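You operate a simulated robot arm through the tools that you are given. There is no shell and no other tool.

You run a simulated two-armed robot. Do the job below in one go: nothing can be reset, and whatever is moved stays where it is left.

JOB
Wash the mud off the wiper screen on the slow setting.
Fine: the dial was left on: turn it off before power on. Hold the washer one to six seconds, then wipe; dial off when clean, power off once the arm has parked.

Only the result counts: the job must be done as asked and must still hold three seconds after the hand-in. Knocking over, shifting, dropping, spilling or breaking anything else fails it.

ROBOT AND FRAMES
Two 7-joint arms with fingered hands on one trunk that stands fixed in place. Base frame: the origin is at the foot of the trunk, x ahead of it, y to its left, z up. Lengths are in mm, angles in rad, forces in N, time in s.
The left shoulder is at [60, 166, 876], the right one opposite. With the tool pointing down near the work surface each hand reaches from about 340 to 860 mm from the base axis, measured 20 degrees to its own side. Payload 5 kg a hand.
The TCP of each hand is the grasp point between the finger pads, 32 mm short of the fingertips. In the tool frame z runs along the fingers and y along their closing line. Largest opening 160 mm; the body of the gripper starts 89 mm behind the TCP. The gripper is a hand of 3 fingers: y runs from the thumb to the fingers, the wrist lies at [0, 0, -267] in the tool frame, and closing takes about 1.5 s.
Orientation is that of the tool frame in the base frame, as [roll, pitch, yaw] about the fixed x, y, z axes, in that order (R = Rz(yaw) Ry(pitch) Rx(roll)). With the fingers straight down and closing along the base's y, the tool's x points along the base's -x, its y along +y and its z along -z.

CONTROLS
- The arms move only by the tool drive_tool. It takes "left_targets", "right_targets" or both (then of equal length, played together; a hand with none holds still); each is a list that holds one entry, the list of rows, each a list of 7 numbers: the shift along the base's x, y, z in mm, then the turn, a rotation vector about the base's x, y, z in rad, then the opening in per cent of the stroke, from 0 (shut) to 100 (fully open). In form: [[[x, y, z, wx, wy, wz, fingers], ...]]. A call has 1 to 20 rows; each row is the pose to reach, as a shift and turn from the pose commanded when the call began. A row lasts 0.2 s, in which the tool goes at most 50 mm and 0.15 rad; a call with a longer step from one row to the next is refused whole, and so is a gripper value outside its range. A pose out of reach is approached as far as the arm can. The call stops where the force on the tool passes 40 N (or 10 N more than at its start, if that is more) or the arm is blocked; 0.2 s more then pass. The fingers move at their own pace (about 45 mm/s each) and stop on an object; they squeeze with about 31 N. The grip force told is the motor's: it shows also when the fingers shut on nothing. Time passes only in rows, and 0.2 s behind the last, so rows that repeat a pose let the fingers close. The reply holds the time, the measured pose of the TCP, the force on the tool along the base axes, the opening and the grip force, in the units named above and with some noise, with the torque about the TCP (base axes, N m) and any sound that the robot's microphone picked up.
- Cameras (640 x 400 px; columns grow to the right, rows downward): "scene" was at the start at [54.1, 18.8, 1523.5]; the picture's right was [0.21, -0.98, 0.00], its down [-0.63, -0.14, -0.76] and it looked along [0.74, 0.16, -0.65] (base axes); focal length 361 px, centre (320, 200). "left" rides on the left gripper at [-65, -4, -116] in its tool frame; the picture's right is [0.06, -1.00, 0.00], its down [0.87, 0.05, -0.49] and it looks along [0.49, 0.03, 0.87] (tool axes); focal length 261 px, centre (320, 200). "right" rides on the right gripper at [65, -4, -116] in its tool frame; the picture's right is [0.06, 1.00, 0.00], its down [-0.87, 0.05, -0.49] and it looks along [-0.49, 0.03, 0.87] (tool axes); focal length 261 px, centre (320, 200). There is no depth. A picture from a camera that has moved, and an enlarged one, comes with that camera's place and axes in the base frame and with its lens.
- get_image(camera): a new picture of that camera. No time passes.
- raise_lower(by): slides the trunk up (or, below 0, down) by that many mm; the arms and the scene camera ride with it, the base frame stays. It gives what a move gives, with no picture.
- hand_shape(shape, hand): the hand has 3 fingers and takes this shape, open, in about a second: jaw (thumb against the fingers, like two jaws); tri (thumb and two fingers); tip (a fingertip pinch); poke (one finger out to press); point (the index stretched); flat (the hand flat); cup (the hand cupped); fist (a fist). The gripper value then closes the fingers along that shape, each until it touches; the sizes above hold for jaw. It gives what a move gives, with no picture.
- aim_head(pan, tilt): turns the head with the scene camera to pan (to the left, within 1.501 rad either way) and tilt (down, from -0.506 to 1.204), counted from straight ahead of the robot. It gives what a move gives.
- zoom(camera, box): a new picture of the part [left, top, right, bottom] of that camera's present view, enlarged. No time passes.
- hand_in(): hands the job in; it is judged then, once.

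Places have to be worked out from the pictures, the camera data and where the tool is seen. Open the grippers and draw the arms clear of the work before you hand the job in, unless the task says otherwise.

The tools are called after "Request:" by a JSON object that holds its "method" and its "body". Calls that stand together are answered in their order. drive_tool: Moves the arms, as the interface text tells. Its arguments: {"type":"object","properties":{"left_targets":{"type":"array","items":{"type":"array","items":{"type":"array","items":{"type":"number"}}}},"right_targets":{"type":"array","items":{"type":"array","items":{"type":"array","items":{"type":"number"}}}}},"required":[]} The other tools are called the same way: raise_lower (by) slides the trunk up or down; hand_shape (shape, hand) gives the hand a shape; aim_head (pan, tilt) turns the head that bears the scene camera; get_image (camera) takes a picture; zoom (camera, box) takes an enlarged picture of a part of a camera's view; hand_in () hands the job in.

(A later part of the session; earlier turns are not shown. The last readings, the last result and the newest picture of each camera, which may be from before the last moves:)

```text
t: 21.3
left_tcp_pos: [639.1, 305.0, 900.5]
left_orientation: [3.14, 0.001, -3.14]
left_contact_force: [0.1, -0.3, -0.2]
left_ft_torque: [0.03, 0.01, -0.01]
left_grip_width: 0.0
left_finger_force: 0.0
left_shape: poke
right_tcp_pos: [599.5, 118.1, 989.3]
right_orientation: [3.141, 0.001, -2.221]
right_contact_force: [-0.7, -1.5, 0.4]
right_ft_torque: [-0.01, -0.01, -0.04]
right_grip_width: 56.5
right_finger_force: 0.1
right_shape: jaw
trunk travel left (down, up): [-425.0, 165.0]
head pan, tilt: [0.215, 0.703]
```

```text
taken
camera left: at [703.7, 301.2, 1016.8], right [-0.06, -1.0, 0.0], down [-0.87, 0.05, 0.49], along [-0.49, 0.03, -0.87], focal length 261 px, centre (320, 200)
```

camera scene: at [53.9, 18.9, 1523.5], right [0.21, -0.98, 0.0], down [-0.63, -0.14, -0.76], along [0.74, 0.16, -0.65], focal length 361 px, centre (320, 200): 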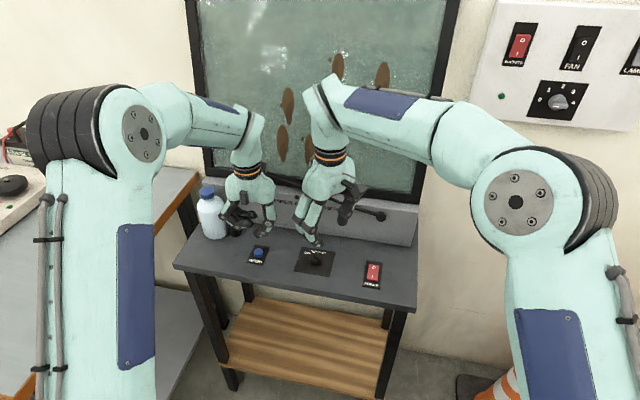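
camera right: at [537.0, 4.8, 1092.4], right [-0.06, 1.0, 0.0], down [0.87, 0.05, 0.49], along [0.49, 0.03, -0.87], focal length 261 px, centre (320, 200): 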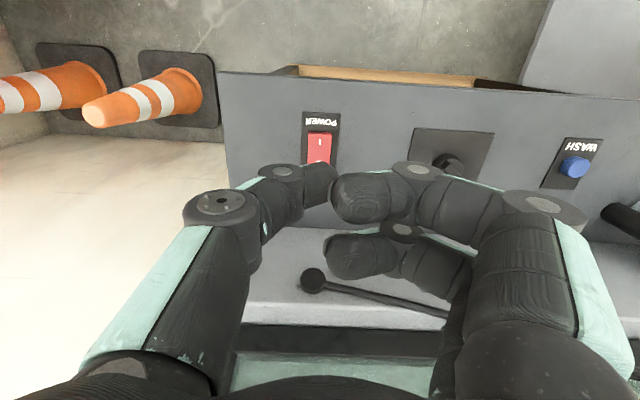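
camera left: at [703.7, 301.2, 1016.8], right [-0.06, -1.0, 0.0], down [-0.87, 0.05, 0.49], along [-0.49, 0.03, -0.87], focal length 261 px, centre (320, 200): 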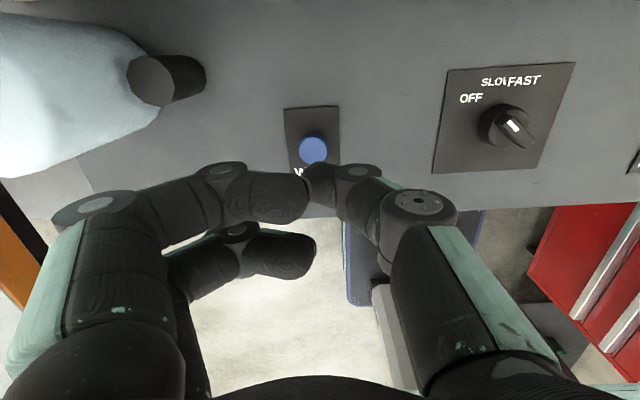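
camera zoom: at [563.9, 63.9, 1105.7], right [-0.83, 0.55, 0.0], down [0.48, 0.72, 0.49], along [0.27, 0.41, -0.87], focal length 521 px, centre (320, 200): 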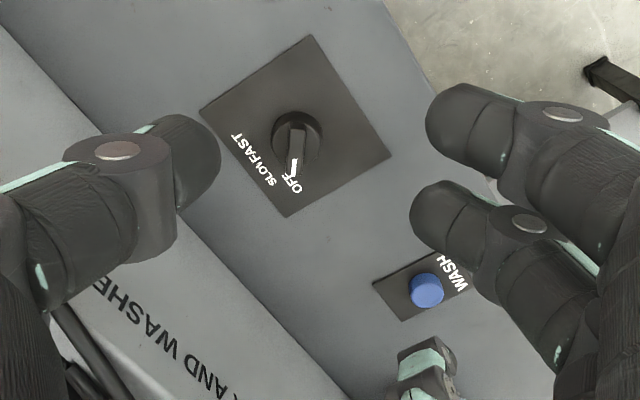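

From the left camera the button lies at (637, 311), within 2 mm of my aim. I'll lower the left thumb to about 10 mm above it and check alignment before pressing.

Request:
{"method": "drive_tool", "body": {"left_targets": [[[-2, 1, -15, 0, 0, 0, 0], [-2, 1, -30, 0, 0, 0, 0], [-2, 1, -42, 0, 0, 0, 0], [-2, 1, -42, 0, 0, 0, 0]]]}}

Request:
{"method": "zoom", "body": {"camera": "left", "box": [200, 80, 440, 230]}}

Request:
{"method": "zoom", "body": {"camera": "scene", "box": [190, 190, 350, 290]}}

```text
t: 22.3
left_tcp_pos: [637.3, 305.1, 857.8]
left_orientation: [-3.14, 0.001, 3.141]
left_contact_force: [-0.1, -0.3, -0.3]
left_ft_torque: [0.01, 0.0, -0.02]
left_grip_width: 0.0
left_finger_force: 0.1
left_shape: poke
right_tcp_pos: [600.0, 120.0, 989.9]
right_orientation: [3.141, 0.0, -2.222]
right_contact_force: [0.3, 0.4, 0.1]
right_ft_torque: [-0.02, -0.01, -0.03]
right_grip_width: 56.6
right_finger_force: 0.1
right_shape: jaw
trunk travel left (down, up): [-425.0, 165.0]
head pan, tilt: [0.215, 0.703]
```

```text
2.67 times, centred on (320, 155) of left
camera zoom: at [702.5, 302.2, 974.3], right [-0.06, -1.0, 0.0], down [-0.87, 0.05, 0.49], along [-0.49, 0.03, -0.87], focal length 695 px, centre (320, 320)
```

zoom: 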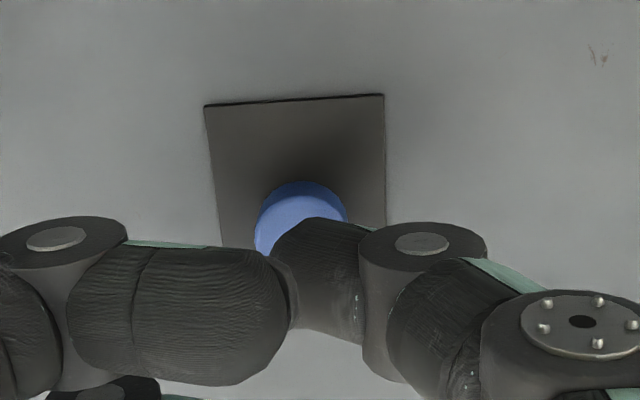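

```text
4.00 times, centred on (270, 240) of scene
camera zoom: at [54.1, 19.0, 1523.5], right [0.21, -0.98, 0.0], down [-0.63, -0.14, -0.76], along [0.74, 0.16, -0.65], focal length 1446 px, centre (520, 40)
```

zoom: 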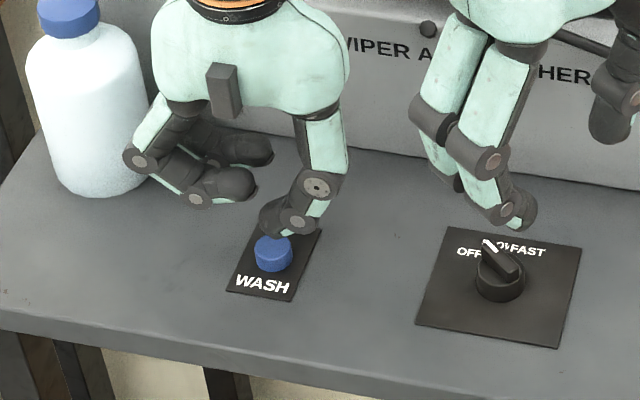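

The thumb tip is centred over the button to within 2 mm. Now I'll press it down in small steps and hold for about 2 seconds.

Request:
{"method": "drive_tool", "body": {"left_targets": [[[1.5, 0, -8, 0, 0, 0, 0], [1.5, 0, -12, 0, 0, 0, 0], [1.5, 0, -15, 0, 0, 0, 0], [1.5, 0, -18, 0, 0, 0, 0], [1.5, 0, -20, 0, 0, 0, 0], [1.5, 0, -20, 0, 0, 0, 0], [1.5, 0, -20, 0, 0, 0, 0], [1.5, 0, -20, 0, 0, 0, 0], [1.5, 0, -20, 0, 0, 0, 0], [1.5, 0, -20, 0, 0, 0, 0], [1.5, 0, -20, 0, 0, 0, 0], [1.5, 0, -20, 0, 0, 0, 0]]]}}

Request:
{"method": "zoom", "body": {"camera": "scene", "box": [190, 190, 350, 290]}}

Request:
{"method": "get_image", "body": {"camera": "scene"}}

```text
t: 24.9
left_tcp_pos: [637.8, 307.2, 840.0]
left_orientation: [-3.141, 0.0, 3.141]
left_contact_force: [5.1, -3.2, 19.6]
left_ft_torque: [0.0, -0.16, -0.03]
left_grip_width: 0.0
left_finger_force: 0.0
left_shape: poke
right_tcp_pos: [599.4, 117.3, 989.5]
right_orientation: [-3.142, 0.003, -2.221]
right_contact_force: [1.2, -0.5, -0.7]
right_ft_torque: [0.01, -0.01, 0.02]
right_grip_width: 56.3
right_finger_force: 0.1
right_shape: jaw
trunk travel left (down, up): [-425.0, 165.0]
head pan, tilt: [0.215, 0.703]
heard: click
```

```text
4.00 times, centred on (270, 240) of scene
camera zoom: at [53.1, 18.0, 1523.6], right [0.21, -0.98, 0.0], down [-0.63, -0.14, -0.76], along [0.75, 0.16, -0.65], focal length 1446 px, centre (520, 40)
```

zoom: 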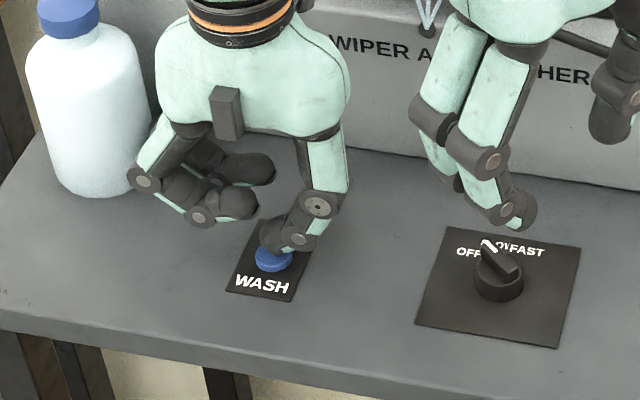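

```text
taken
camera scene: at [53.1, 18.0, 1523.6], right [0.21, -0.98, 0.0], down [-0.63, -0.14, -0.76], along [0.75, 0.16, -0.65], focal length 361 px, centre (320, 200)
```

scene: 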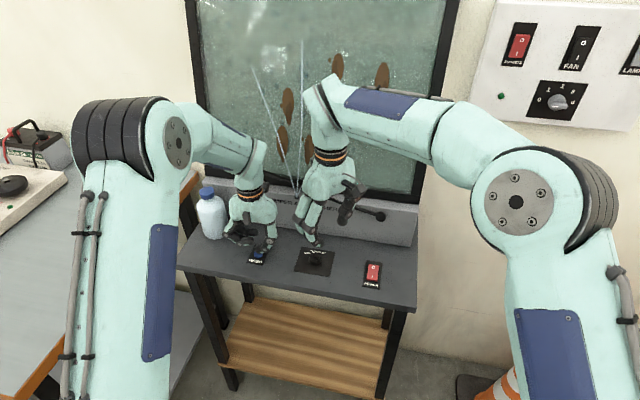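

I heard a click and both washer jets are spraying onto the screen; the button has been held about 1.6 s. I'll hold 0.8 s more, lift the left hand away, and then lower the right hand onto the dial.

Request:
{"method": "drive_tool", "body": {"left_targets": [[[0, 0, 0, 0, 0, 0, 0], [0, 0, 0, 0, 0, 0, 0], [0, 0, 0, 0, 0, 0, 0], [0, 0, 10, 0, 0, 0, 0], [0, 0, 30, 0, 0, 0, 0], [-20, 15, 60, 0, 0, 0, 0], [-45, 35, 90, 0, 0, 0, 0], [-70, 60, 115, 0, 0, 0, 0], [-90, 90, 140, 0, 0, 0, 0], [-100, 120, 160, 0, 0, 0, 0], [-100, 120, 160, 0, 0, 0, 0], [-100, 120, 160, 0, 0, 0, 0]]], "right_targets": [[[0, 0, 0, 0, 0, 0, 35], [0, 0, 0, 0, 0, 0, 35], [0, 0, 0, 0, 0, 0, 35], [0, 0, 0, 0, 0, 0, 35], [0, 0, 0, 0, 0, 0, 35], [0, 0, 0, 0, 0, 0, 35], [10, 10, -20, 0, 0, 0, 35], [25, 22, -50, 0, 0, 0, 35], [44.5, 40.3, -80, 0, 0, 0, 35], [44.5, 40.3, -110, 0, 0, 0, 35], [44.5, 40.3, -130, 0, 0, 0, 35], [44.5, 40.3, -143, 0, 0, 0, 35]]]}}

Request:
{"method": "zoom", "body": {"camera": "right", "box": [200, 80, 440, 230]}}

Request:
{"method": "get_image", "body": {"camera": "scene"}}

```text
t: 27.5
left_tcp_pos: [538.5, 426.7, 999.0]
left_orientation: [3.141, 0.001, 3.14]
left_contact_force: [0.4, -0.5, 0.6]
left_ft_torque: [0.02, -0.05, -0.01]
left_grip_width: 0.0
left_finger_force: 0.0
left_shape: poke
right_tcp_pos: [645.6, 160.7, 847.0]
right_orientation: [-3.141, 0.0, -2.223]
right_contact_force: [0.4, -0.1, -0.8]
right_ft_torque: [0.03, 0.02, 0.03]
right_grip_width: 56.4
right_finger_force: 0.0
right_shape: jaw
trunk travel left (down, up): [-425.0, 165.0]
head pan, tilt: [0.215, 0.703]
```

```text
2.67 times, centred on (320, 155) of right
camera zoom: at [609.8, 105.4, 962.6], right [-0.83, 0.56, 0.0], down [0.48, 0.72, 0.49], along [0.27, 0.41, -0.87], focal length 695 px, centre (320, 320)
```

zoom: 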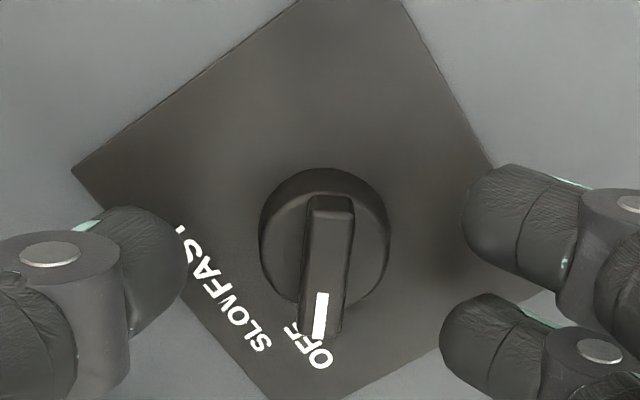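

```text
taken
camera scene: at [54.2, 19.1, 1523.5], right [0.21, -0.98, 0.0], down [-0.63, -0.14, -0.76], along [0.74, 0.16, -0.65], focal length 361 px, centre (320, 200)
```

scene: 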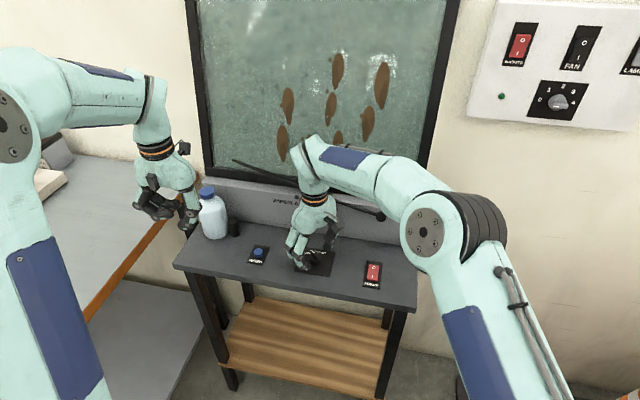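

The washer has stopped and the jaws again straddle the ridge at OFF, well centred. I'll close on it and turn one notch clockwise (−0.61 rad) to SLOW.

Request:
{"method": "drive_tool", "body": {"right_targets": [[[0, 0, 0, 0, 0, 0, 15], [0, 0, 0, 0, 0, 0, 0], [0, 0, 0, 0, 0, 0, 0], [0, 0, 0, 0, 0, 0, 0], [0, 0, 0, 0, 0, 0, 0], [0, 0, 0, 0, 0, -0.1, 0], [0, 0, 0, 0, 0, -0.2, 0], [0, 0, 0, 0, 0, -0.3, 0], [0, 0, 0, 0, 0, -0.4, 0], [0, 0, 0, 0, 0, -0.5, 0], [0, 0, 0, 0, 0, -0.61, 0]]]}}

Request:
{"method": "zoom", "body": {"camera": "right", "box": [200, 80, 440, 230]}}

Request:
{"method": "get_image", "body": {"camera": "scene"}}

```text
t: 29.9
left_tcp_pos: [538.1, 425.8, 998.3]
left_orientation: [3.142, 0.0, 3.141]
left_contact_force: [0.0, -0.7, -0.3]
left_ft_torque: [0.02, 0.0, -0.01]
left_grip_width: 0.0
left_finger_force: 0.0
left_shape: poke
right_tcp_pos: [645.8, 160.2, 847.9]
right_orientation: [3.14, 0.0, -2.834]
right_contact_force: [-7.3, 0.0, 2.9]
right_ft_torque: [0.17, 0.26, 0.0]
right_grip_width: 9.0
right_finger_force: 30.7
right_shape: jaw
trunk travel left (down, up): [-425.0, 165.0]
head pan, tilt: [0.215, 0.703]
```

```text
2.67 times, centred on (320, 155) of right
camera zoom: at [584.8, 136.4, 963.2], right [-0.36, 0.93, 0.0], down [0.81, 0.31, 0.49], along [0.46, 0.18, -0.87], focal length 695 px, centre (320, 320)
```

zoom: 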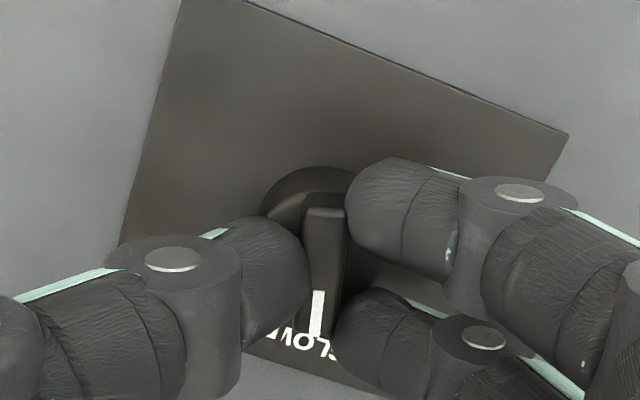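

```text
taken
camera scene: at [53.2, 19.1, 1523.5], right [0.21, -0.98, 0.0], down [-0.63, -0.14, -0.76], along [0.74, 0.16, -0.65], focal length 361 px, centre (320, 200)
```

scene: 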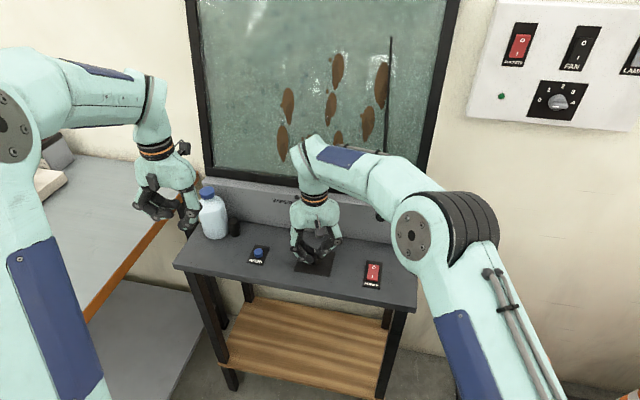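

The pointer is on SLOW and the wiper has started, clear of the hand. I'll stay still holding the dial and watch the mud for a couple of seconds.

Request:
{"method": "drive_tool", "body": {"right_targets": [[[0, 0, 0, 0, 0, 0, 0], [0, 0, 0, 0, 0, 0, 0], [0, 0, 0, 0, 0, 0, 0], [0, 0, 0, 0, 0, 0, 0], [0, 0, 0, 0, 0, 0, 0], [0, 0, 0, 0, 0, 0, 0], [0, 0, 0, 0, 0, 0, 0], [0, 0, 0, 0, 0, 0, 0], [0, 0, 0, 0, 0, 0, 0], [0, 0, 0, 0, 0, 0, 0]]]}}

Request:
{"method": "get_image", "body": {"camera": "scene"}}

Request:
{"method": "zoom", "body": {"camera": "scene", "box": [160, 0, 480, 200]}}

```text
t: 32.1
left_tcp_pos: [536.0, 425.8, 999.0]
left_orientation: [3.141, 0.002, 3.141]
left_contact_force: [-0.9, 0.4, 0.5]
left_ft_torque: [-0.01, -0.02, 0.0]
left_grip_width: 0.0
left_finger_force: 0.1
left_shape: poke
right_tcp_pos: [645.9, 159.5, 847.4]
right_orientation: [-3.14, 0.001, -2.833]
right_contact_force: [-10.1, 0.4, 1.7]
right_ft_torque: [0.18, 0.37, -0.01]
right_grip_width: 8.9
right_finger_force: 31.0
right_shape: jaw
trunk travel left (down, up): [-425.0, 165.0]
head pan, tilt: [0.215, 0.703]
```

```text
taken
camera scene: at [53.2, 19.0, 1523.5], right [0.21, -0.98, 0.0], down [-0.63, -0.14, -0.76], along [0.74, 0.16, -0.65], focal length 361 px, centre (320, 200)
```

scene: 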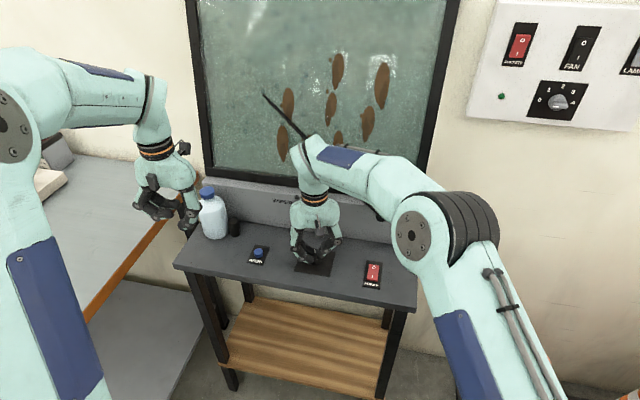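

```text
2.00 times, centred on (320, 100) of scene
camera zoom: at [53.2, 19.0, 1523.5], right [0.21, -0.98, 0.0], down [-0.63, -0.14, -0.76], along [0.74, 0.16, -0.65], focal length 723 px, centre (320, 400)
```

zoom: 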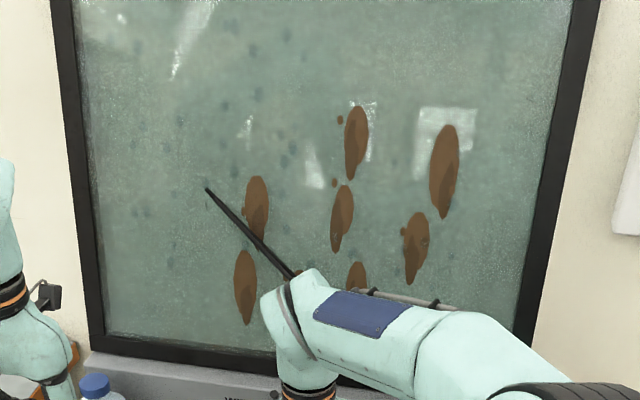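

The wiper is coming back on its first cycle and the mud hasn't cleared yet. I'll keep waiting through more strokes.

Request:
{"method": "drive_tool", "body": {"right_targets": [[[0, 0, 0, 0, 0, 0, 0], [0, 0, 0, 0, 0, 0, 0], [0, 0, 0, 0, 0, 0, 0], [0, 0, 0, 0, 0, 0, 0], [0, 0, 0, 0, 0, 0, 0], [0, 0, 0, 0, 0, 0, 0], [0, 0, 0, 0, 0, 0, 0], [0, 0, 0, 0, 0, 0, 0], [0, 0, 0, 0, 0, 0, 0], [0, 0, 0, 0, 0, 0, 0]]]}}

Request:
{"method": "zoom", "body": {"camera": "scene", "box": [160, 0, 480, 200]}}

```text
t: 34.3
left_tcp_pos: [537.2, 426.5, 998.8]
left_orientation: [3.141, 0.001, -3.141]
left_contact_force: [0.0, 0.5, -0.2]
left_ft_torque: [0.01, 0.05, 0.01]
left_grip_width: 0.2
left_finger_force: 0.0
left_shape: poke
right_tcp_pos: [645.7, 160.8, 847.9]
right_orientation: [3.141, 0.0, -2.834]
right_contact_force: [-11.3, -0.7, 0.4]
right_ft_torque: [0.19, 0.38, -0.03]
right_grip_width: 8.9
right_finger_force: 31.5
right_shape: jaw
trunk travel left (down, up): [-425.0, 165.0]
head pan, tilt: [0.215, 0.703]
```

```text
2.00 times, centred on (320, 100) of scene
camera zoom: at [53.2, 19.0, 1523.5], right [0.21, -0.98, 0.0], down [-0.63, -0.14, -0.76], along [0.74, 0.16, -0.65], focal length 723 px, centre (320, 400)
```

zoom: 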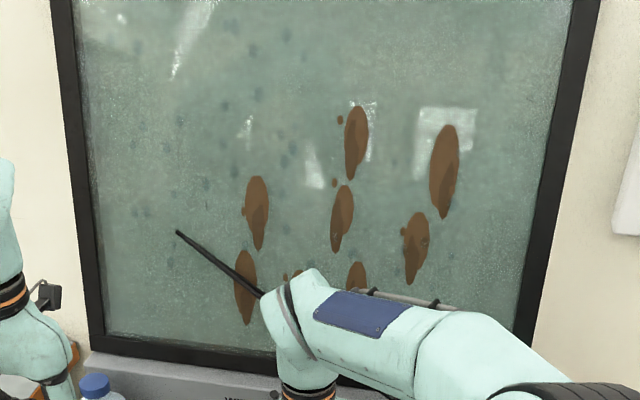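

I want to be sure the wiper is moving freely and not touching my arm, so I'll step briefly and compare its position.

Request:
{"method": "drive_tool", "body": {"right_targets": [[[0, 0, 0, 0, 0, 0, 0]]]}}

Request:
{"method": "zoom", "body": {"camera": "scene", "box": [160, 0, 480, 200]}}

Request:
{"method": "get_image", "body": {"camera": "right"}}

```text
t: 34.7
left_tcp_pos: [537.0, 426.5, 998.9]
left_orientation: [3.14, 0.0, -3.14]
left_contact_force: [0.4, 0.1, -0.1]
left_ft_torque: [0.04, 0.0, 0.0]
left_grip_width: 0.0
left_finger_force: 0.1
left_shape: poke
right_tcp_pos: [645.8, 159.7, 847.4]
right_orientation: [-3.141, 0.0, -2.833]
right_contact_force: [-10.7, -0.8, 1.5]
right_ft_torque: [0.21, 0.38, 0.01]
right_grip_width: 9.0
right_finger_force: 30.8
right_shape: jaw
trunk travel left (down, up): [-425.0, 165.0]
head pan, tilt: [0.215, 0.703]
```

```text
2.00 times, centred on (320, 100) of scene
camera zoom: at [53.2, 19.0, 1523.5], right [0.21, -0.98, 0.0], down [-0.63, -0.14, -0.76], along [0.74, 0.16, -0.65], focal length 723 px, centre (320, 400)
```

zoom: 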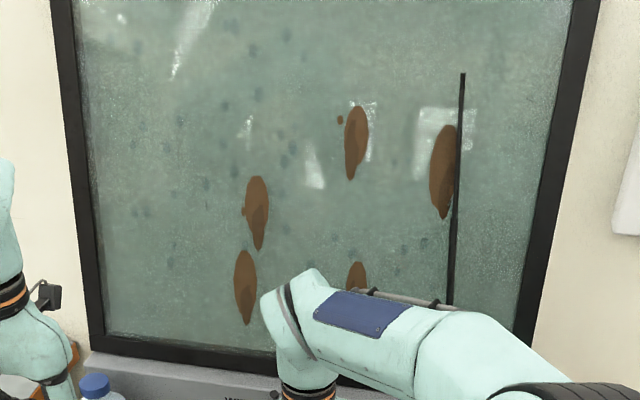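

```text
taken
camera right: at [584.9, 136.3, 963.2], right [-0.36, 0.93, 0.0], down [0.81, 0.32, 0.49], along [0.46, 0.18, -0.87], focal length 261 px, centre (320, 200)
```

right: 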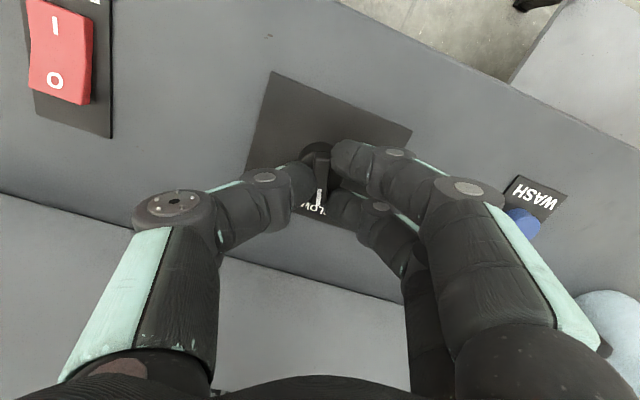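

The wiper is sweeping freely and two spots are already gone. I'll keep waiting.

Request:
{"method": "drive_tool", "body": {"right_targets": [[[0, 0, 0, 0, 0, 0, 0], [0, 0, 0, 0, 0, 0, 0], [0, 0, 0, 0, 0, 0, 0], [0, 0, 0, 0, 0, 0, 0], [0, 0, 0, 0, 0, 0, 0], [0, 0, 0, 0, 0, 0, 0], [0, 0, 0, 0, 0, 0, 0], [0, 0, 0, 0, 0, 0, 0], [0, 0, 0, 0, 0, 0, 0], [0, 0, 0, 0, 0, 0, 0], [0, 0, 0, 0, 0, 0, 0], [0, 0, 0, 0, 0, 0, 0]]]}}

Request:
{"method": "zoom", "body": {"camera": "scene", "box": [160, 0, 480, 200]}}

```text
t: 37.3
left_tcp_pos: [536.7, 427.7, 998.8]
left_orientation: [-3.14, 0.0, -3.141]
left_contact_force: [0.1, -0.2, -0.6]
left_ft_torque: [0.0, 0.02, -0.01]
left_grip_width: 0.5
left_finger_force: 0.0
left_shape: poke
right_tcp_pos: [645.7, 160.3, 848.4]
right_orientation: [3.141, 0.0, -2.833]
right_contact_force: [-10.6, 0.0, 0.0]
right_ft_torque: [0.21, 0.42, -0.01]
right_grip_width: 8.9
right_finger_force: 30.8
right_shape: jaw
trunk travel left (down, up): [-425.0, 165.0]
head pan, tilt: [0.215, 0.703]
```

```text
2.00 times, centred on (320, 100) of scene
camera zoom: at [53.2, 19.0, 1523.5], right [0.21, -0.98, 0.0], down [-0.63, -0.14, -0.76], along [0.74, 0.16, -0.65], focal length 723 px, centre (320, 400)
```

zoom: 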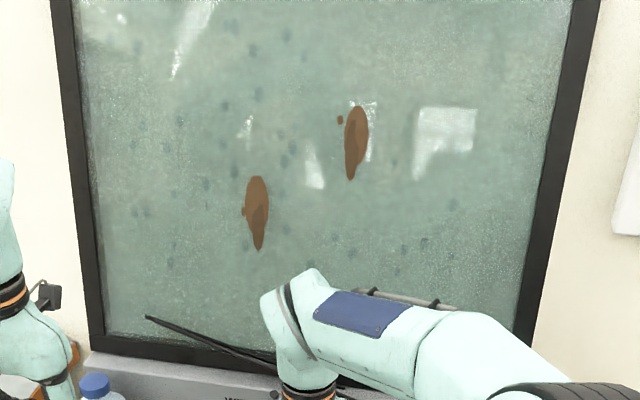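

Only two spots remain in view. I'll wait through another stroke or two.

Request:
{"method": "drive_tool", "body": {"right_targets": [[[0, 0, 0, 0, 0, 0, 0], [0, 0, 0, 0, 0, 0, 0], [0, 0, 0, 0, 0, 0, 0], [0, 0, 0, 0, 0, 0, 0], [0, 0, 0, 0, 0, 0, 0], [0, 0, 0, 0, 0, 0, 0], [0, 0, 0, 0, 0, 0, 0], [0, 0, 0, 0, 0, 0, 0], [0, 0, 0, 0, 0, 0, 0], [0, 0, 0, 0, 0, 0, 0]]]}}

Request:
{"method": "zoom", "body": {"camera": "scene", "box": [160, 0, 480, 200]}}

```text
t: 39.5
left_tcp_pos: [537.9, 426.3, 998.9]
left_orientation: [3.14, 0.0, -3.142]
left_contact_force: [0.0, -0.3, 1.1]
left_ft_torque: [0.03, -0.01, 0.04]
left_grip_width: 0.0
left_finger_force: 0.1
left_shape: poke
right_tcp_pos: [645.3, 161.0, 847.9]
right_orientation: [3.14, 0.0, -2.832]
right_contact_force: [-11.1, -0.6, 0.1]
right_ft_torque: [0.18, 0.38, 0.01]
right_grip_width: 8.6
right_finger_force: 31.0
right_shape: jaw
trunk travel left (down, up): [-425.0, 165.0]
head pan, tilt: [0.215, 0.703]
```

```text
2.00 times, centred on (320, 100) of scene
camera zoom: at [53.2, 19.0, 1523.5], right [0.21, -0.98, 0.0], down [-0.63, -0.14, -0.76], along [0.74, 0.16, -0.65], focal length 723 px, centre (320, 400)
```

zoom: 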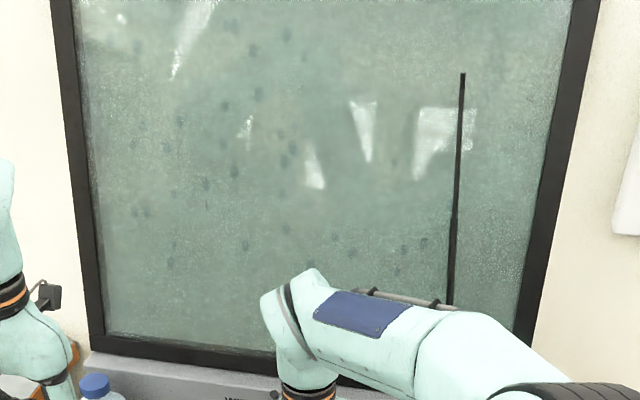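

All visible mud is gone, but one low spot near (313, 172) is hidden behind my forearm. I'll release the dial without turning it, swing the right arm aside and look.

Request:
{"method": "drive_tool", "body": {"right_targets": [[[0, 0, 0, 0, 0, 0, 20], [0, 0, 0, 0, 0, 0, 35], [0, 0, 0, 0, 0, 0, 35], [0, 0, 15, 0, 0, 0, 35], [0, 0, 45, 0, 0, 0, 35], [-20, -35, 60, 0, 0, 0, 35], [-40, -80, 60, 0, 0, 0, 35], [-60, -125, 60, 0, 0, 0, 35], [-60, -170, 60, 0, 0, 0, 35], [-60, -200, 60, 0, 0, 0, 35]]]}}

Request:
{"method": "zoom", "body": {"camera": "scene", "box": [160, 0, 480, 200]}}

Request:
{"method": "zoom", "body": {"camera": "scene", "box": [200, 130, 440, 300]}}

```text
t: 41.7
left_tcp_pos: [538.4, 425.9, 998.7]
left_orientation: [3.141, 0.0, 3.141]
left_contact_force: [-0.3, 0.2, 0.4]
left_ft_torque: [0.01, 0.02, 0.02]
left_grip_width: 0.0
left_finger_force: 0.0
left_shape: poke
right_tcp_pos: [585.7, -42.0, 907.6]
right_orientation: [3.141, -0.001, -2.83]
right_contact_force: [-0.1, 0.0, -0.3]
right_ft_torque: [-0.02, 0.01, -0.01]
right_grip_width: 55.4
right_finger_force: 0.0
right_shape: jaw
trunk travel left (down, up): [-425.0, 165.0]
head pan, tilt: [0.215, 0.703]
```

```text
2.00 times, centred on (320, 100) of scene
camera zoom: at [54.0, 18.5, 1523.5], right [0.21, -0.98, 0.0], down [-0.63, -0.14, -0.76], along [0.74, 0.16, -0.65], focal length 723 px, centre (320, 400)
```

zoom: 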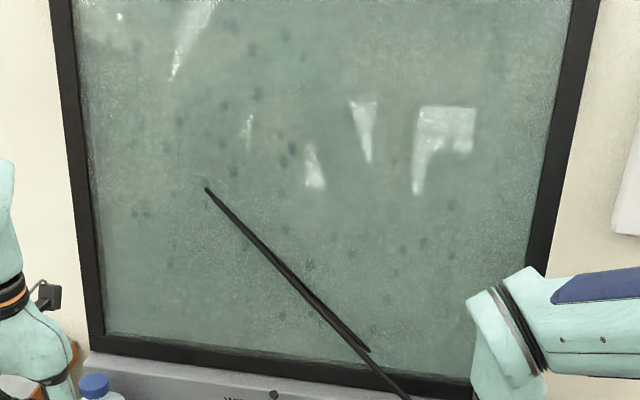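

```text
2.35 times, centred on (320, 215) of scene
camera zoom: at [54.0, 18.5, 1523.5], right [0.21, -0.98, 0.0], down [-0.63, -0.14, -0.76], along [0.74, 0.16, -0.65], focal length 850 px, centre (320, 165)
```

zoom: 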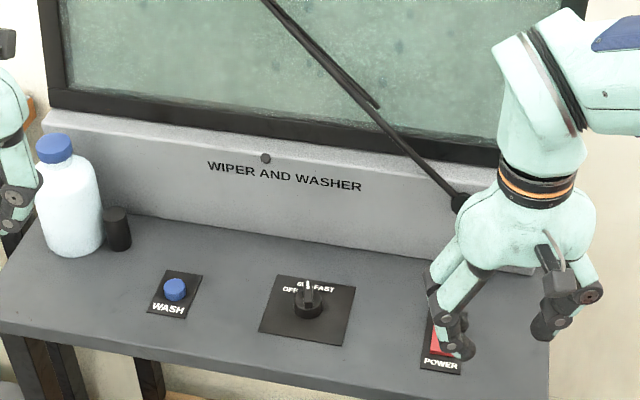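

The whole screen is clean, and the dial still reads SLOW. I'll bring the right hand back down over the knob at the same grip angle.

Request:
{"method": "drive_tool", "body": {"right_targets": [[[20, 45, 0, 0, 0, 0, 35], [40, 90, 0, 0, 0, 0, 35], [55, 135, 0, 0, 0, 0, 35], [60, 175, -5, 0, 0, 0, 35], [60, 200, -15, 0, 0, 0, 35], [60, 200, -42, 0, 0, 0, 35], [60, 200, -60, 0, 0, 0, 35], [60, 200, -60, 0, 0, 0, 35]]]}}

Request:
{"method": "zoom", "body": {"camera": "right", "box": [200, 80, 440, 230]}}

```text
t: 43.5
left_tcp_pos: [536.7, 426.5, 999.3]
left_orientation: [3.139, 0.001, -3.141]
left_contact_force: [-0.1, 0.5, -0.4]
left_ft_torque: [-0.01, 0.02, -0.02]
left_grip_width: 0.0
left_finger_force: 0.1
left_shape: poke
right_tcp_pos: [646.4, 160.1, 846.6]
right_orientation: [3.141, 0.001, -2.834]
right_contact_force: [0.0, -0.3, 0.3]
right_ft_torque: [-0.02, -0.01, 0.05]
right_grip_width: 55.8
right_finger_force: 0.0
right_shape: jaw
trunk travel left (down, up): [-425.0, 165.0]
head pan, tilt: [0.215, 0.703]
```

```text
2.67 times, centred on (320, 155) of right
camera zoom: at [585.4, 137.0, 963.0], right [-0.36, 0.93, 0.0], down [0.81, 0.32, 0.49], along [0.46, 0.18, -0.87], focal length 695 px, centre (320, 320)
```

zoom: 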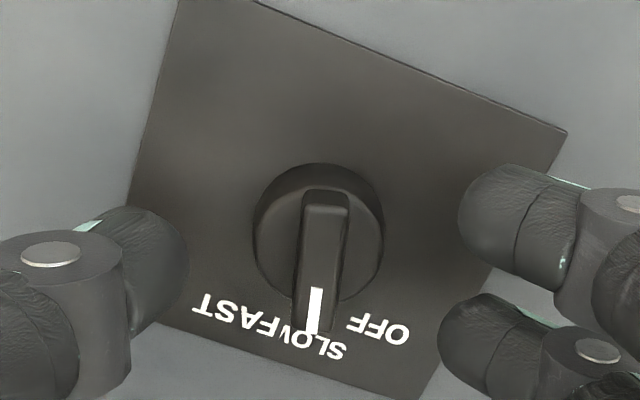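

The jaws are centred over the ridge at SLOW. I'll close and turn one notch counter-clockwise back to OFF.

Request:
{"method": "drive_tool", "body": {"right_targets": [[[0, 0, 0, 0, 0, 0, 15], [0, 0, 0, 0, 0, 0, 0], [0, 0, 0, 0, 0, 0, 0], [0, 0, 0, 0, 0, 0, 0], [0, 0, 0, 0, 0, 0, 0], [0, 0, 0, 0, 0, 0.1, 0], [0, 0, 0, 0, 0, 0.2, 0], [0, 0, 0, 0, 0, 0.3, 0], [0, 0, 0, 0, 0, 0.4, 0], [0, 0, 0, 0, 0, 0.5, 0], [0, 0, 0, 0, 0, 0.61, 0], [0, 0, 0, 0, 0, 0.61, 0]]]}}

Request:
{"method": "zoom", "body": {"camera": "right", "box": [200, 80, 440, 230]}}

Request:
{"method": "get_image", "body": {"camera": "scene"}}

```text
t: 46.1
left_tcp_pos: [537.0, 426.7, 999.7]
left_orientation: [-3.139, 0.0, 3.14]
left_contact_force: [-0.9, -0.2, 1.2]
left_ft_torque: [-0.03, 0.02, 0.02]
left_grip_width: 0.0
left_finger_force: 0.2
left_shape: poke
right_tcp_pos: [645.1, 162.1, 848.0]
right_orientation: [-3.141, 0.002, -2.22]
right_contact_force: [-2.6, 13.8, 9.2]
right_ft_torque: [0.59, 0.38, -0.01]
right_grip_width: 7.9
right_finger_force: 31.3
right_shape: jaw
trunk travel left (down, up): [-425.0, 165.0]
head pan, tilt: [0.215, 0.703]
```

```text
2.67 times, centred on (320, 155) of right
camera zoom: at [609.2, 106.6, 963.5], right [-0.83, 0.55, 0.0], down [0.48, 0.72, 0.49], along [0.27, 0.41, -0.87], focal length 695 px, centre (320, 320)
```

zoom: 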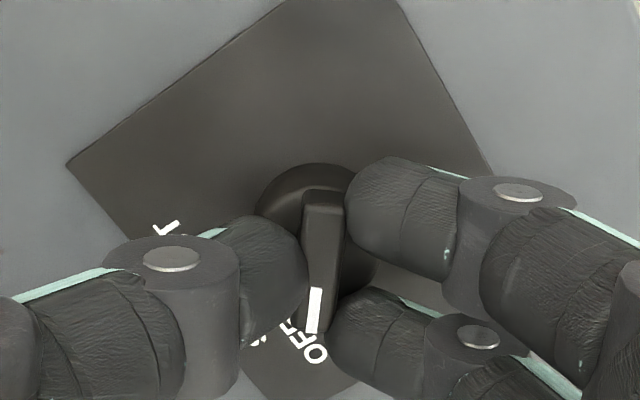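

```text
taken
camera scene: at [53.2, 20.1, 1523.5], right [0.21, -0.98, 0.0], down [-0.63, -0.14, -0.76], along [0.74, 0.16, -0.65], focal length 361 px, centre (320, 200)
```

scene: 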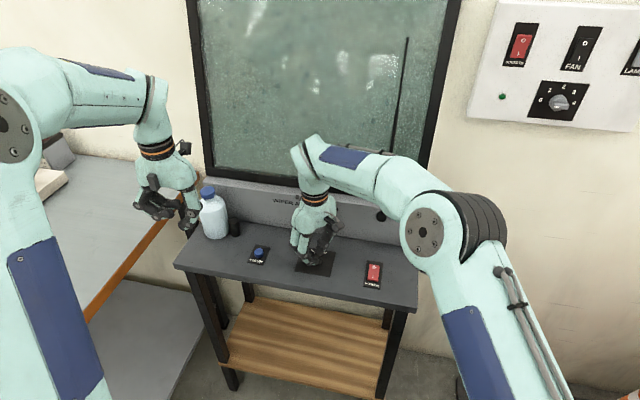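

The dial is back at OFF with the wiper mid-stroke. I'll release, lift and draw the right hand back toward the power switch, then see whether the wiper parks.

Request:
{"method": "drive_tool", "body": {"right_targets": [[[0, 0, 0, 0, 0, 0, 20], [0, 0, 0, 0, 0, 0, 35], [0, 0, 0, 0, 0, 0, 35], [0, 0, 15, 0, 0, 0, 35], [-15, 0, 50, 0, 0, 0, 35], [-25, -25, 80, 0, 0, -0.13, 35], [-30, -55, 100, 0, 0, -0.26, 35], [-35, -85, 115, 0, 0, -0.39, 35], [-40, -110, 130, 0, 0, -0.52, 35], [-45, -130, 130, 0, 0, -0.65, 35], [-45, -145, 130, 0, 0, -0.78, 35], [-45, -155, 130, 0, 0, -0.92, 35]]]}}

Request:
{"method": "get_image", "body": {"camera": "scene"}}

Request:
{"method": "zoom", "body": {"camera": "scene", "box": [200, 140, 420, 300]}}

```text
t: 48.7
left_tcp_pos: [537.8, 427.5, 999.2]
left_orientation: [3.141, 0.0, 3.141]
left_contact_force: [0.1, -0.8, 0.5]
left_ft_torque: [-0.01, 0.01, 0.01]
left_grip_width: 0.0
left_finger_force: 0.1
left_shape: poke
right_tcp_pos: [602.1, 4.6, 976.8]
right_orientation: [-3.141, 0.0, 3.139]
right_contact_force: [-0.1, 0.1, 0.0]
right_ft_torque: [0.03, -0.01, 0.0]
right_grip_width: 56.2
right_finger_force: 0.1
right_shape: jaw
trunk travel left (down, up): [-425.0, 165.0]
head pan, tilt: [0.215, 0.703]
```

```text
taken
camera scene: at [54.1, 19.0, 1523.5], right [0.21, -0.98, 0.0], down [-0.63, -0.14, -0.76], along [0.74, 0.16, -0.65], focal length 361 px, centre (320, 200)
```

scene: 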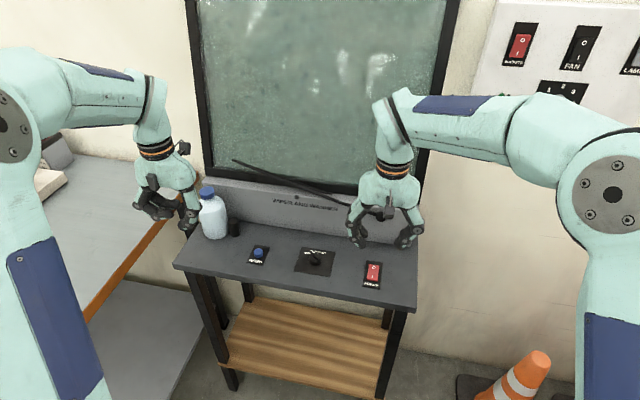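

```text
2.50 times, centred on (310, 220) of scene
camera zoom: at [54.1, 19.0, 1523.5], right [0.21, -0.98, 0.0], down [-0.63, -0.14, -0.76], along [0.74, 0.16, -0.65], focal length 903 px, centre (345, 150)
```

zoom: 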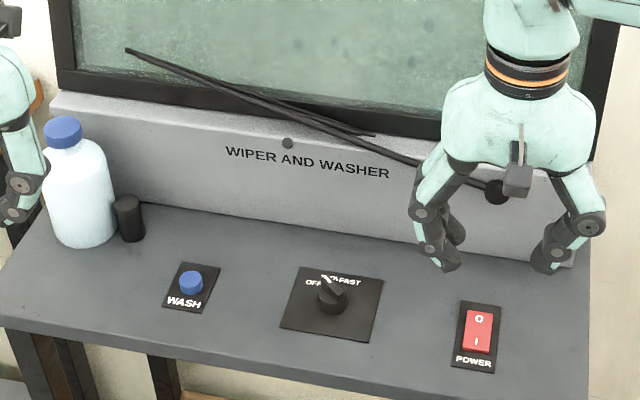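

The wiper is back in its park position, the same as at the start, and the dial is at OFF. I'll set the right hand to poke and come over the far "O" half of the rocker at about (651, 10).

Request:
{"method": "hand_shape", "body": {"shape": "poke", "hand": "right"}}

Request:
{"method": "drive_tool", "body": {"right_targets": [[[20, 0, -30, 0, 0, 0, 0], [40, 0.7, -60, 0, 0, 0, 0], [50, 0.7, -95, 0, 0, 0, 0], [50, 0.7, -120, 0, 0, 0, 0], [50, 0.7, -120, 0, 0, 0, 0]]]}}

Request:
{"method": "zoom", "body": {"camera": "scene", "box": [320, 200, 440, 300]}}

Request:
{"method": "zoom", "body": {"camera": "right", "box": [180, 80, 500, 280]}}

Request:
{"method": "get_image", "body": {"camera": "scene"}}

```text
t: 49.6
left_tcp_pos: [537.9, 427.4, 998.5]
left_orientation: [3.141, -0.001, -3.141]
left_contact_force: [-0.1, -0.3, 0.4]
left_ft_torque: [0.0, 0.04, -0.02]
left_grip_width: 0.0
left_finger_force: 0.2
left_shape: poke
right_tcp_pos: [601.7, 5.5, 977.4]
right_orientation: [-3.141, 0.0, 3.141]
right_contact_force: [0.1, 0.4, 0.0]
right_ft_torque: [-0.02, -0.01, 0.01]
right_grip_width: 0.0
right_finger_force: 0.1
right_shape: poke
trunk travel left (down, up): [-425.0, 165.0]
head pan, tilt: [0.215, 0.703]
```

```text
t: 50.8
left_tcp_pos: [537.8, 426.2, 998.4]
left_orientation: [-3.141, 0.0, -3.142]
left_contact_force: [0.1, 0.2, 0.0]
left_ft_torque: [-0.01, 0.03, -0.03]
left_grip_width: 0.0
left_finger_force: 0.1
left_shape: poke
right_tcp_pos: [650.7, 5.6, 854.1]
right_orientation: [3.14, 0.001, -3.141]
right_contact_force: [0.0, 0.1, 0.8]
right_ft_torque: [-0.05, -0.01, 0.01]
right_grip_width: 0.1
right_finger_force: 0.1
right_shape: poke
trunk travel left (down, up): [-425.0, 165.0]
head pan, tilt: [0.215, 0.703]
```

```text
4.00 times, centred on (380, 250) of scene
camera zoom: at [54.0, 19.0, 1523.5], right [0.21, -0.98, 0.0], down [-0.63, -0.14, -0.76], along [0.74, 0.16, -0.65], focal length 1446 px, centre (80, 0)
```

zoom: 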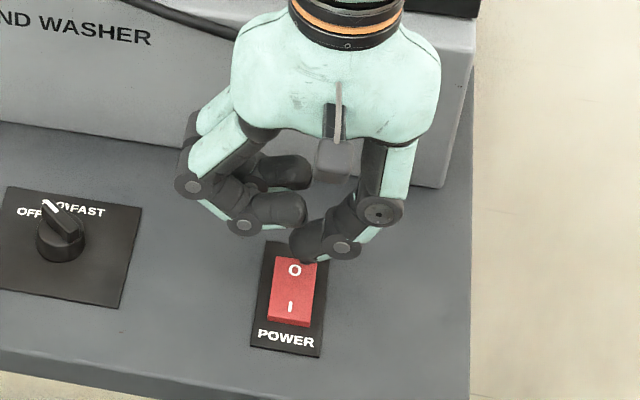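

```text
2.00 times, centred on (340, 180) of right
camera zoom: at [585.6, 0.7, 971.7], right [-0.06, 1.0, 0.0], down [0.87, 0.05, 0.49], along [0.49, 0.03, -0.87], focal length 521 px, centre (280, 240)
```

zoom: 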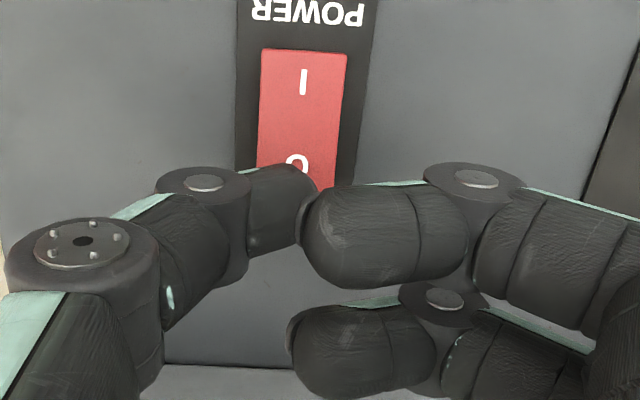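

```text
taken
camera scene: at [54.0, 19.0, 1523.5], right [0.21, -0.98, 0.0], down [-0.63, -0.14, -0.76], along [0.74, 0.16, -0.65], focal length 361 px, centre (320, 200)
```

scene: 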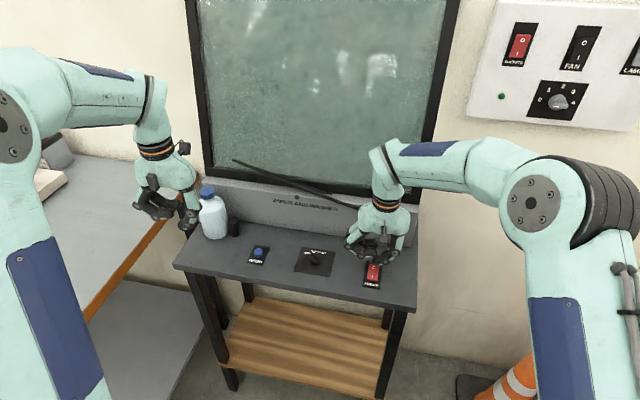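

The thumb tip sits over the raised "O" end and the wiper is still parked. I'll press down in small steps.

Request:
{"method": "drive_tool", "body": {"right_targets": [[[0, 0, -8, 0, 0, 0, 0], [0, 0, -12, 0, 0, 0, 0], [0, 0, -14, 0, 0, 0, 0], [0, 0, -16, 0, 0, 0, 0], [0, 0, -18, 0, 0, 0, 0], [0, 0, -19, 0, 0, 0, 0]]]}}

Request:
{"method": "zoom", "body": {"camera": "scene", "box": [320, 200, 440, 300]}}

```text
t: 52.2
left_tcp_pos: [538.1, 426.6, 1000.6]
left_orientation: [-3.14, 0.002, 3.141]
left_contact_force: [0.3, 0.0, -0.4]
left_ft_torque: [0.0, 0.03, 0.01]
left_grip_width: 0.0
left_finger_force: 0.1
left_shape: poke
right_tcp_pos: [651.0, 4.6, 841.2]
right_orientation: [3.141, 0.008, 3.14]
right_contact_force: [0.7, -9.7, 33.4]
right_ft_torque: [-0.06, 0.19, 0.07]
right_grip_width: 0.0
right_finger_force: 0.1
right_shape: poke
trunk travel left (down, up): [-425.0, 165.0]
head pan, tilt: [0.215, 0.703]
```

```text
4.00 times, centred on (380, 250) of scene
camera zoom: at [51.7, 18.2, 1524.0], right [0.21, -0.98, 0.0], down [-0.63, -0.14, -0.76], along [0.75, 0.16, -0.65], focal length 1446 px, centre (80, 0)
```

zoom: 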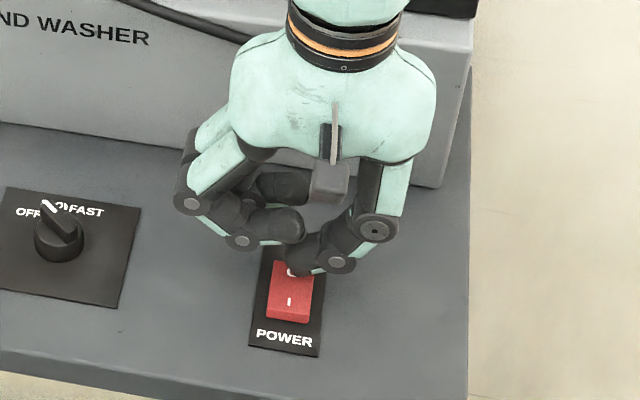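

The press went to the same depth and force as before. I'll lift off and move aside to check the rocker.

Request:
{"method": "drive_tool", "body": {"right_targets": [[[0, 0, 10, 0, 0, 0, 0], [0, 0, 30, 0, 0, 0, 0], [-20, -25, 60, 0, 0, 0, 0], [-45, -60, 85, 0, 0, 0, 0], [-65, -95, 110, 0, 0, 0, 0], [-65, -100, 110, 0, 0, 0, 0]]]}}

Request:
{"method": "zoom", "body": {"camera": "scene", "box": [320, 220, 440, 300]}}

Request:
{"method": "zoom", "body": {"camera": "scene", "box": [180, 130, 420, 300]}}

```text
t: 53.6
left_tcp_pos: [538.3, 427.3, 998.2]
left_orientation: [-3.141, 0.0, -3.141]
left_contact_force: [1.4, -0.7, -0.7]
left_ft_torque: [0.02, 0.02, 0.0]
left_grip_width: 0.0
left_finger_force: 0.0
left_shape: poke
right_tcp_pos: [586.0, -94.2, 946.8]
right_orientation: [-3.141, 0.0, 3.139]
right_contact_force: [0.3, 0.1, -0.7]
right_ft_torque: [0.01, -0.01, 0.02]
right_grip_width: 0.1
right_finger_force: 0.1
right_shape: poke
trunk travel left (down, up): [-425.0, 165.0]
head pan, tilt: [0.215, 0.703]
```

```text
5.00 times, centred on (380, 260) of scene
camera zoom: at [54.3, 19.2, 1523.4], right [0.21, -0.98, 0.0], down [-0.63, -0.14, -0.76], along [0.74, 0.16, -0.65], focal length 1807 px, centre (20, -100)
```

zoom: 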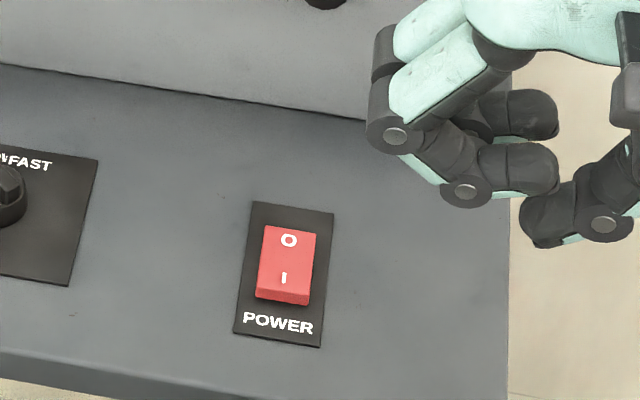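

```text
2.35 times, centred on (300, 215) of scene
camera zoom: at [54.3, 19.2, 1523.4], right [0.21, -0.98, 0.0], down [-0.63, -0.14, -0.76], along [0.74, 0.16, -0.65], focal length 850 px, centre (367, 165)
```

zoom: 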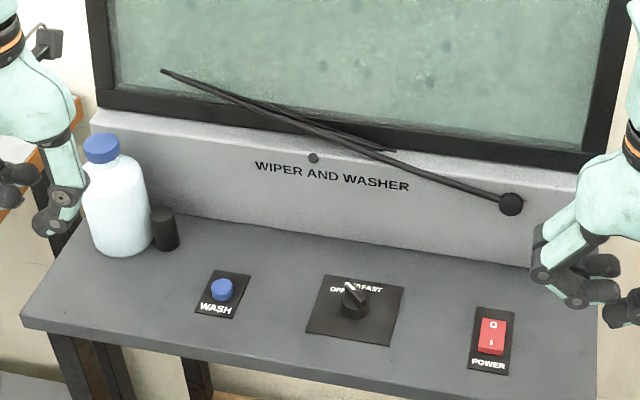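

The rocker has flipped back: "O" is down, with the marks 7.8 px apart and the near face showing again. The wiper is parked, the dial is at OFF and the screen is clean, so I'll open both hands and draw the arms up and clear.

Request:
{"method": "drive_tool", "body": {"left_targets": [[[-5, 3, 25, 0, 0, 0, 0], [-10, 6, 50, 0, 0, 0, 0], [-20, 10, 75, 0, 0, 0, 0], [-30, 12, 93, 0, 0, 0, 0], [-30, 12, 93, 0, 0, 0, 0]]], "right_targets": [[[-10, -10, 30, 0, 0, 0, 0], [-20, -20, 60, 0, 0, 0, 0], [-35, -30, 90, 0, 0, 0, 0], [-50, -40, 120, 0, 0, 0, 0], [-50, -40, 120, 0, 0, 0, 0]]]}}

Request:
{"method": "hand_shape", "body": {"shape": "jaw", "hand": "left"}}

Request:
{"method": "hand_shape", "body": {"shape": "jaw", "hand": "right"}}

Request:
{"method": "get_image", "body": {"camera": "scene"}}

Request:
{"method": "zoom", "body": {"camera": "scene", "box": [160, 0, 480, 200]}}

Request:
{"method": "zoom", "body": {"camera": "scene", "box": [230, 230, 400, 300]}}

```text
t: 54.8
left_tcp_pos: [508.6, 437.9, 1091.7]
left_orientation: [3.141, -0.001, 3.141]
left_contact_force: [-0.3, -0.1, -0.1]
left_ft_torque: [0.01, 0.03, -0.04]
left_grip_width: 0.0
left_finger_force: 0.0
left_shape: poke
right_tcp_pos: [538.2, -133.9, 1067.5]
right_orientation: [3.141, 0.0, -3.141]
right_contact_force: [0.0, -0.2, -0.5]
right_ft_torque: [0.0, 0.04, 0.03]
right_grip_width: 0.0
right_finger_force: 0.2
right_shape: poke
trunk travel left (down, up): [-425.0, 165.0]
head pan, tilt: [0.215, 0.703]
```

```text
t: 55.7
left_tcp_pos: [508.1, 438.7, 1092.2]
left_orientation: [-3.141, 0.001, 3.142]
left_contact_force: [-0.8, -0.4, -0.3]
left_ft_torque: [-0.06, -0.01, 0.05]
left_grip_width: 159.8
left_finger_force: 0.1
left_shape: jaw
right_tcp_pos: [538.1, -133.4, 1066.1]
right_orientation: [3.141, 0.0, 3.139]
right_contact_force: [0.3, 0.5, -0.6]
right_ft_torque: [0.01, -0.01, 0.01]
right_grip_width: 0.1
right_finger_force: 0.1
right_shape: poke
trunk travel left (down, up): [-425.0, 165.0]
head pan, tilt: [0.215, 0.703]
```

```text
t: 56.6
left_tcp_pos: [507.0, 439.1, 1093.0]
left_orientation: [3.141, 0.001, 3.141]
left_contact_force: [0.2, 0.2, 0.3]
left_ft_torque: [0.02, -0.04, 0.01]
left_grip_width: 159.8
left_finger_force: 0.1
left_shape: jaw
right_tcp_pos: [537.7, -132.6, 1067.4]
right_orientation: [3.141, 0.0, -3.141]
right_contact_force: [0.6, 0.2, -0.2]
right_ft_torque: [0.02, 0.0, -0.01]
right_grip_width: 160.0
right_finger_force: 0.0
right_shape: jaw
trunk travel left (down, up): [-425.0, 165.0]
head pan, tilt: [0.215, 0.703]
```

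```text
taken
camera scene: at [54.1, 19.0, 1523.5], right [0.21, -0.98, 0.0], down [-0.63, -0.14, -0.76], along [0.74, 0.16, -0.65], focal length 361 px, centre (320, 200)
```

scene: 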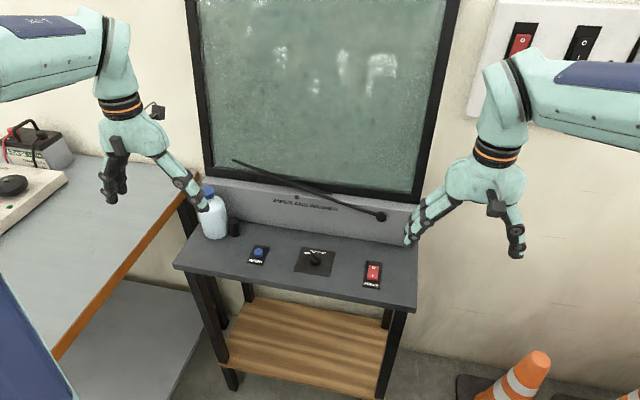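

```text
2.00 times, centred on (320, 100) of scene
camera zoom: at [54.1, 19.0, 1523.5], right [0.21, -0.98, 0.0], down [-0.63, -0.14, -0.76], along [0.74, 0.16, -0.65], focal length 723 px, centre (320, 400)
```

zoom: 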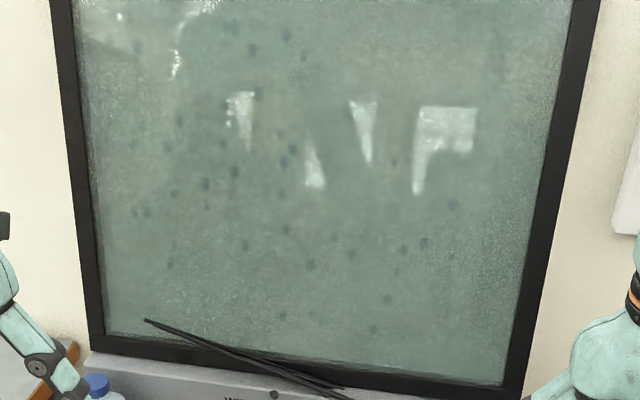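

```text
3.76 times, centred on (315, 265) of scene
camera zoom: at [54.1, 19.0, 1523.5], right [0.21, -0.98, 0.0], down [-0.63, -0.14, -0.76], along [0.74, 0.16, -0.65], focal length 1360 px, centre (339, -45)
```

zoom: 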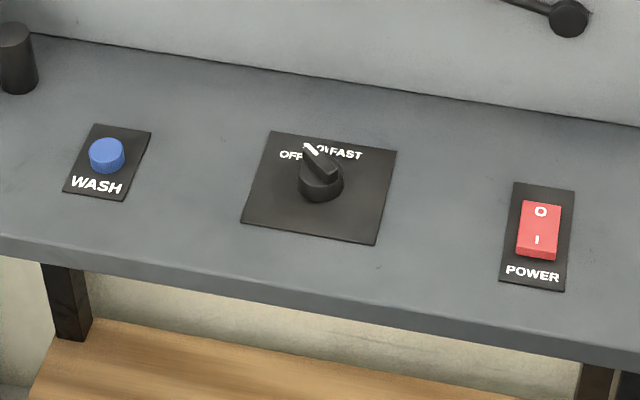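

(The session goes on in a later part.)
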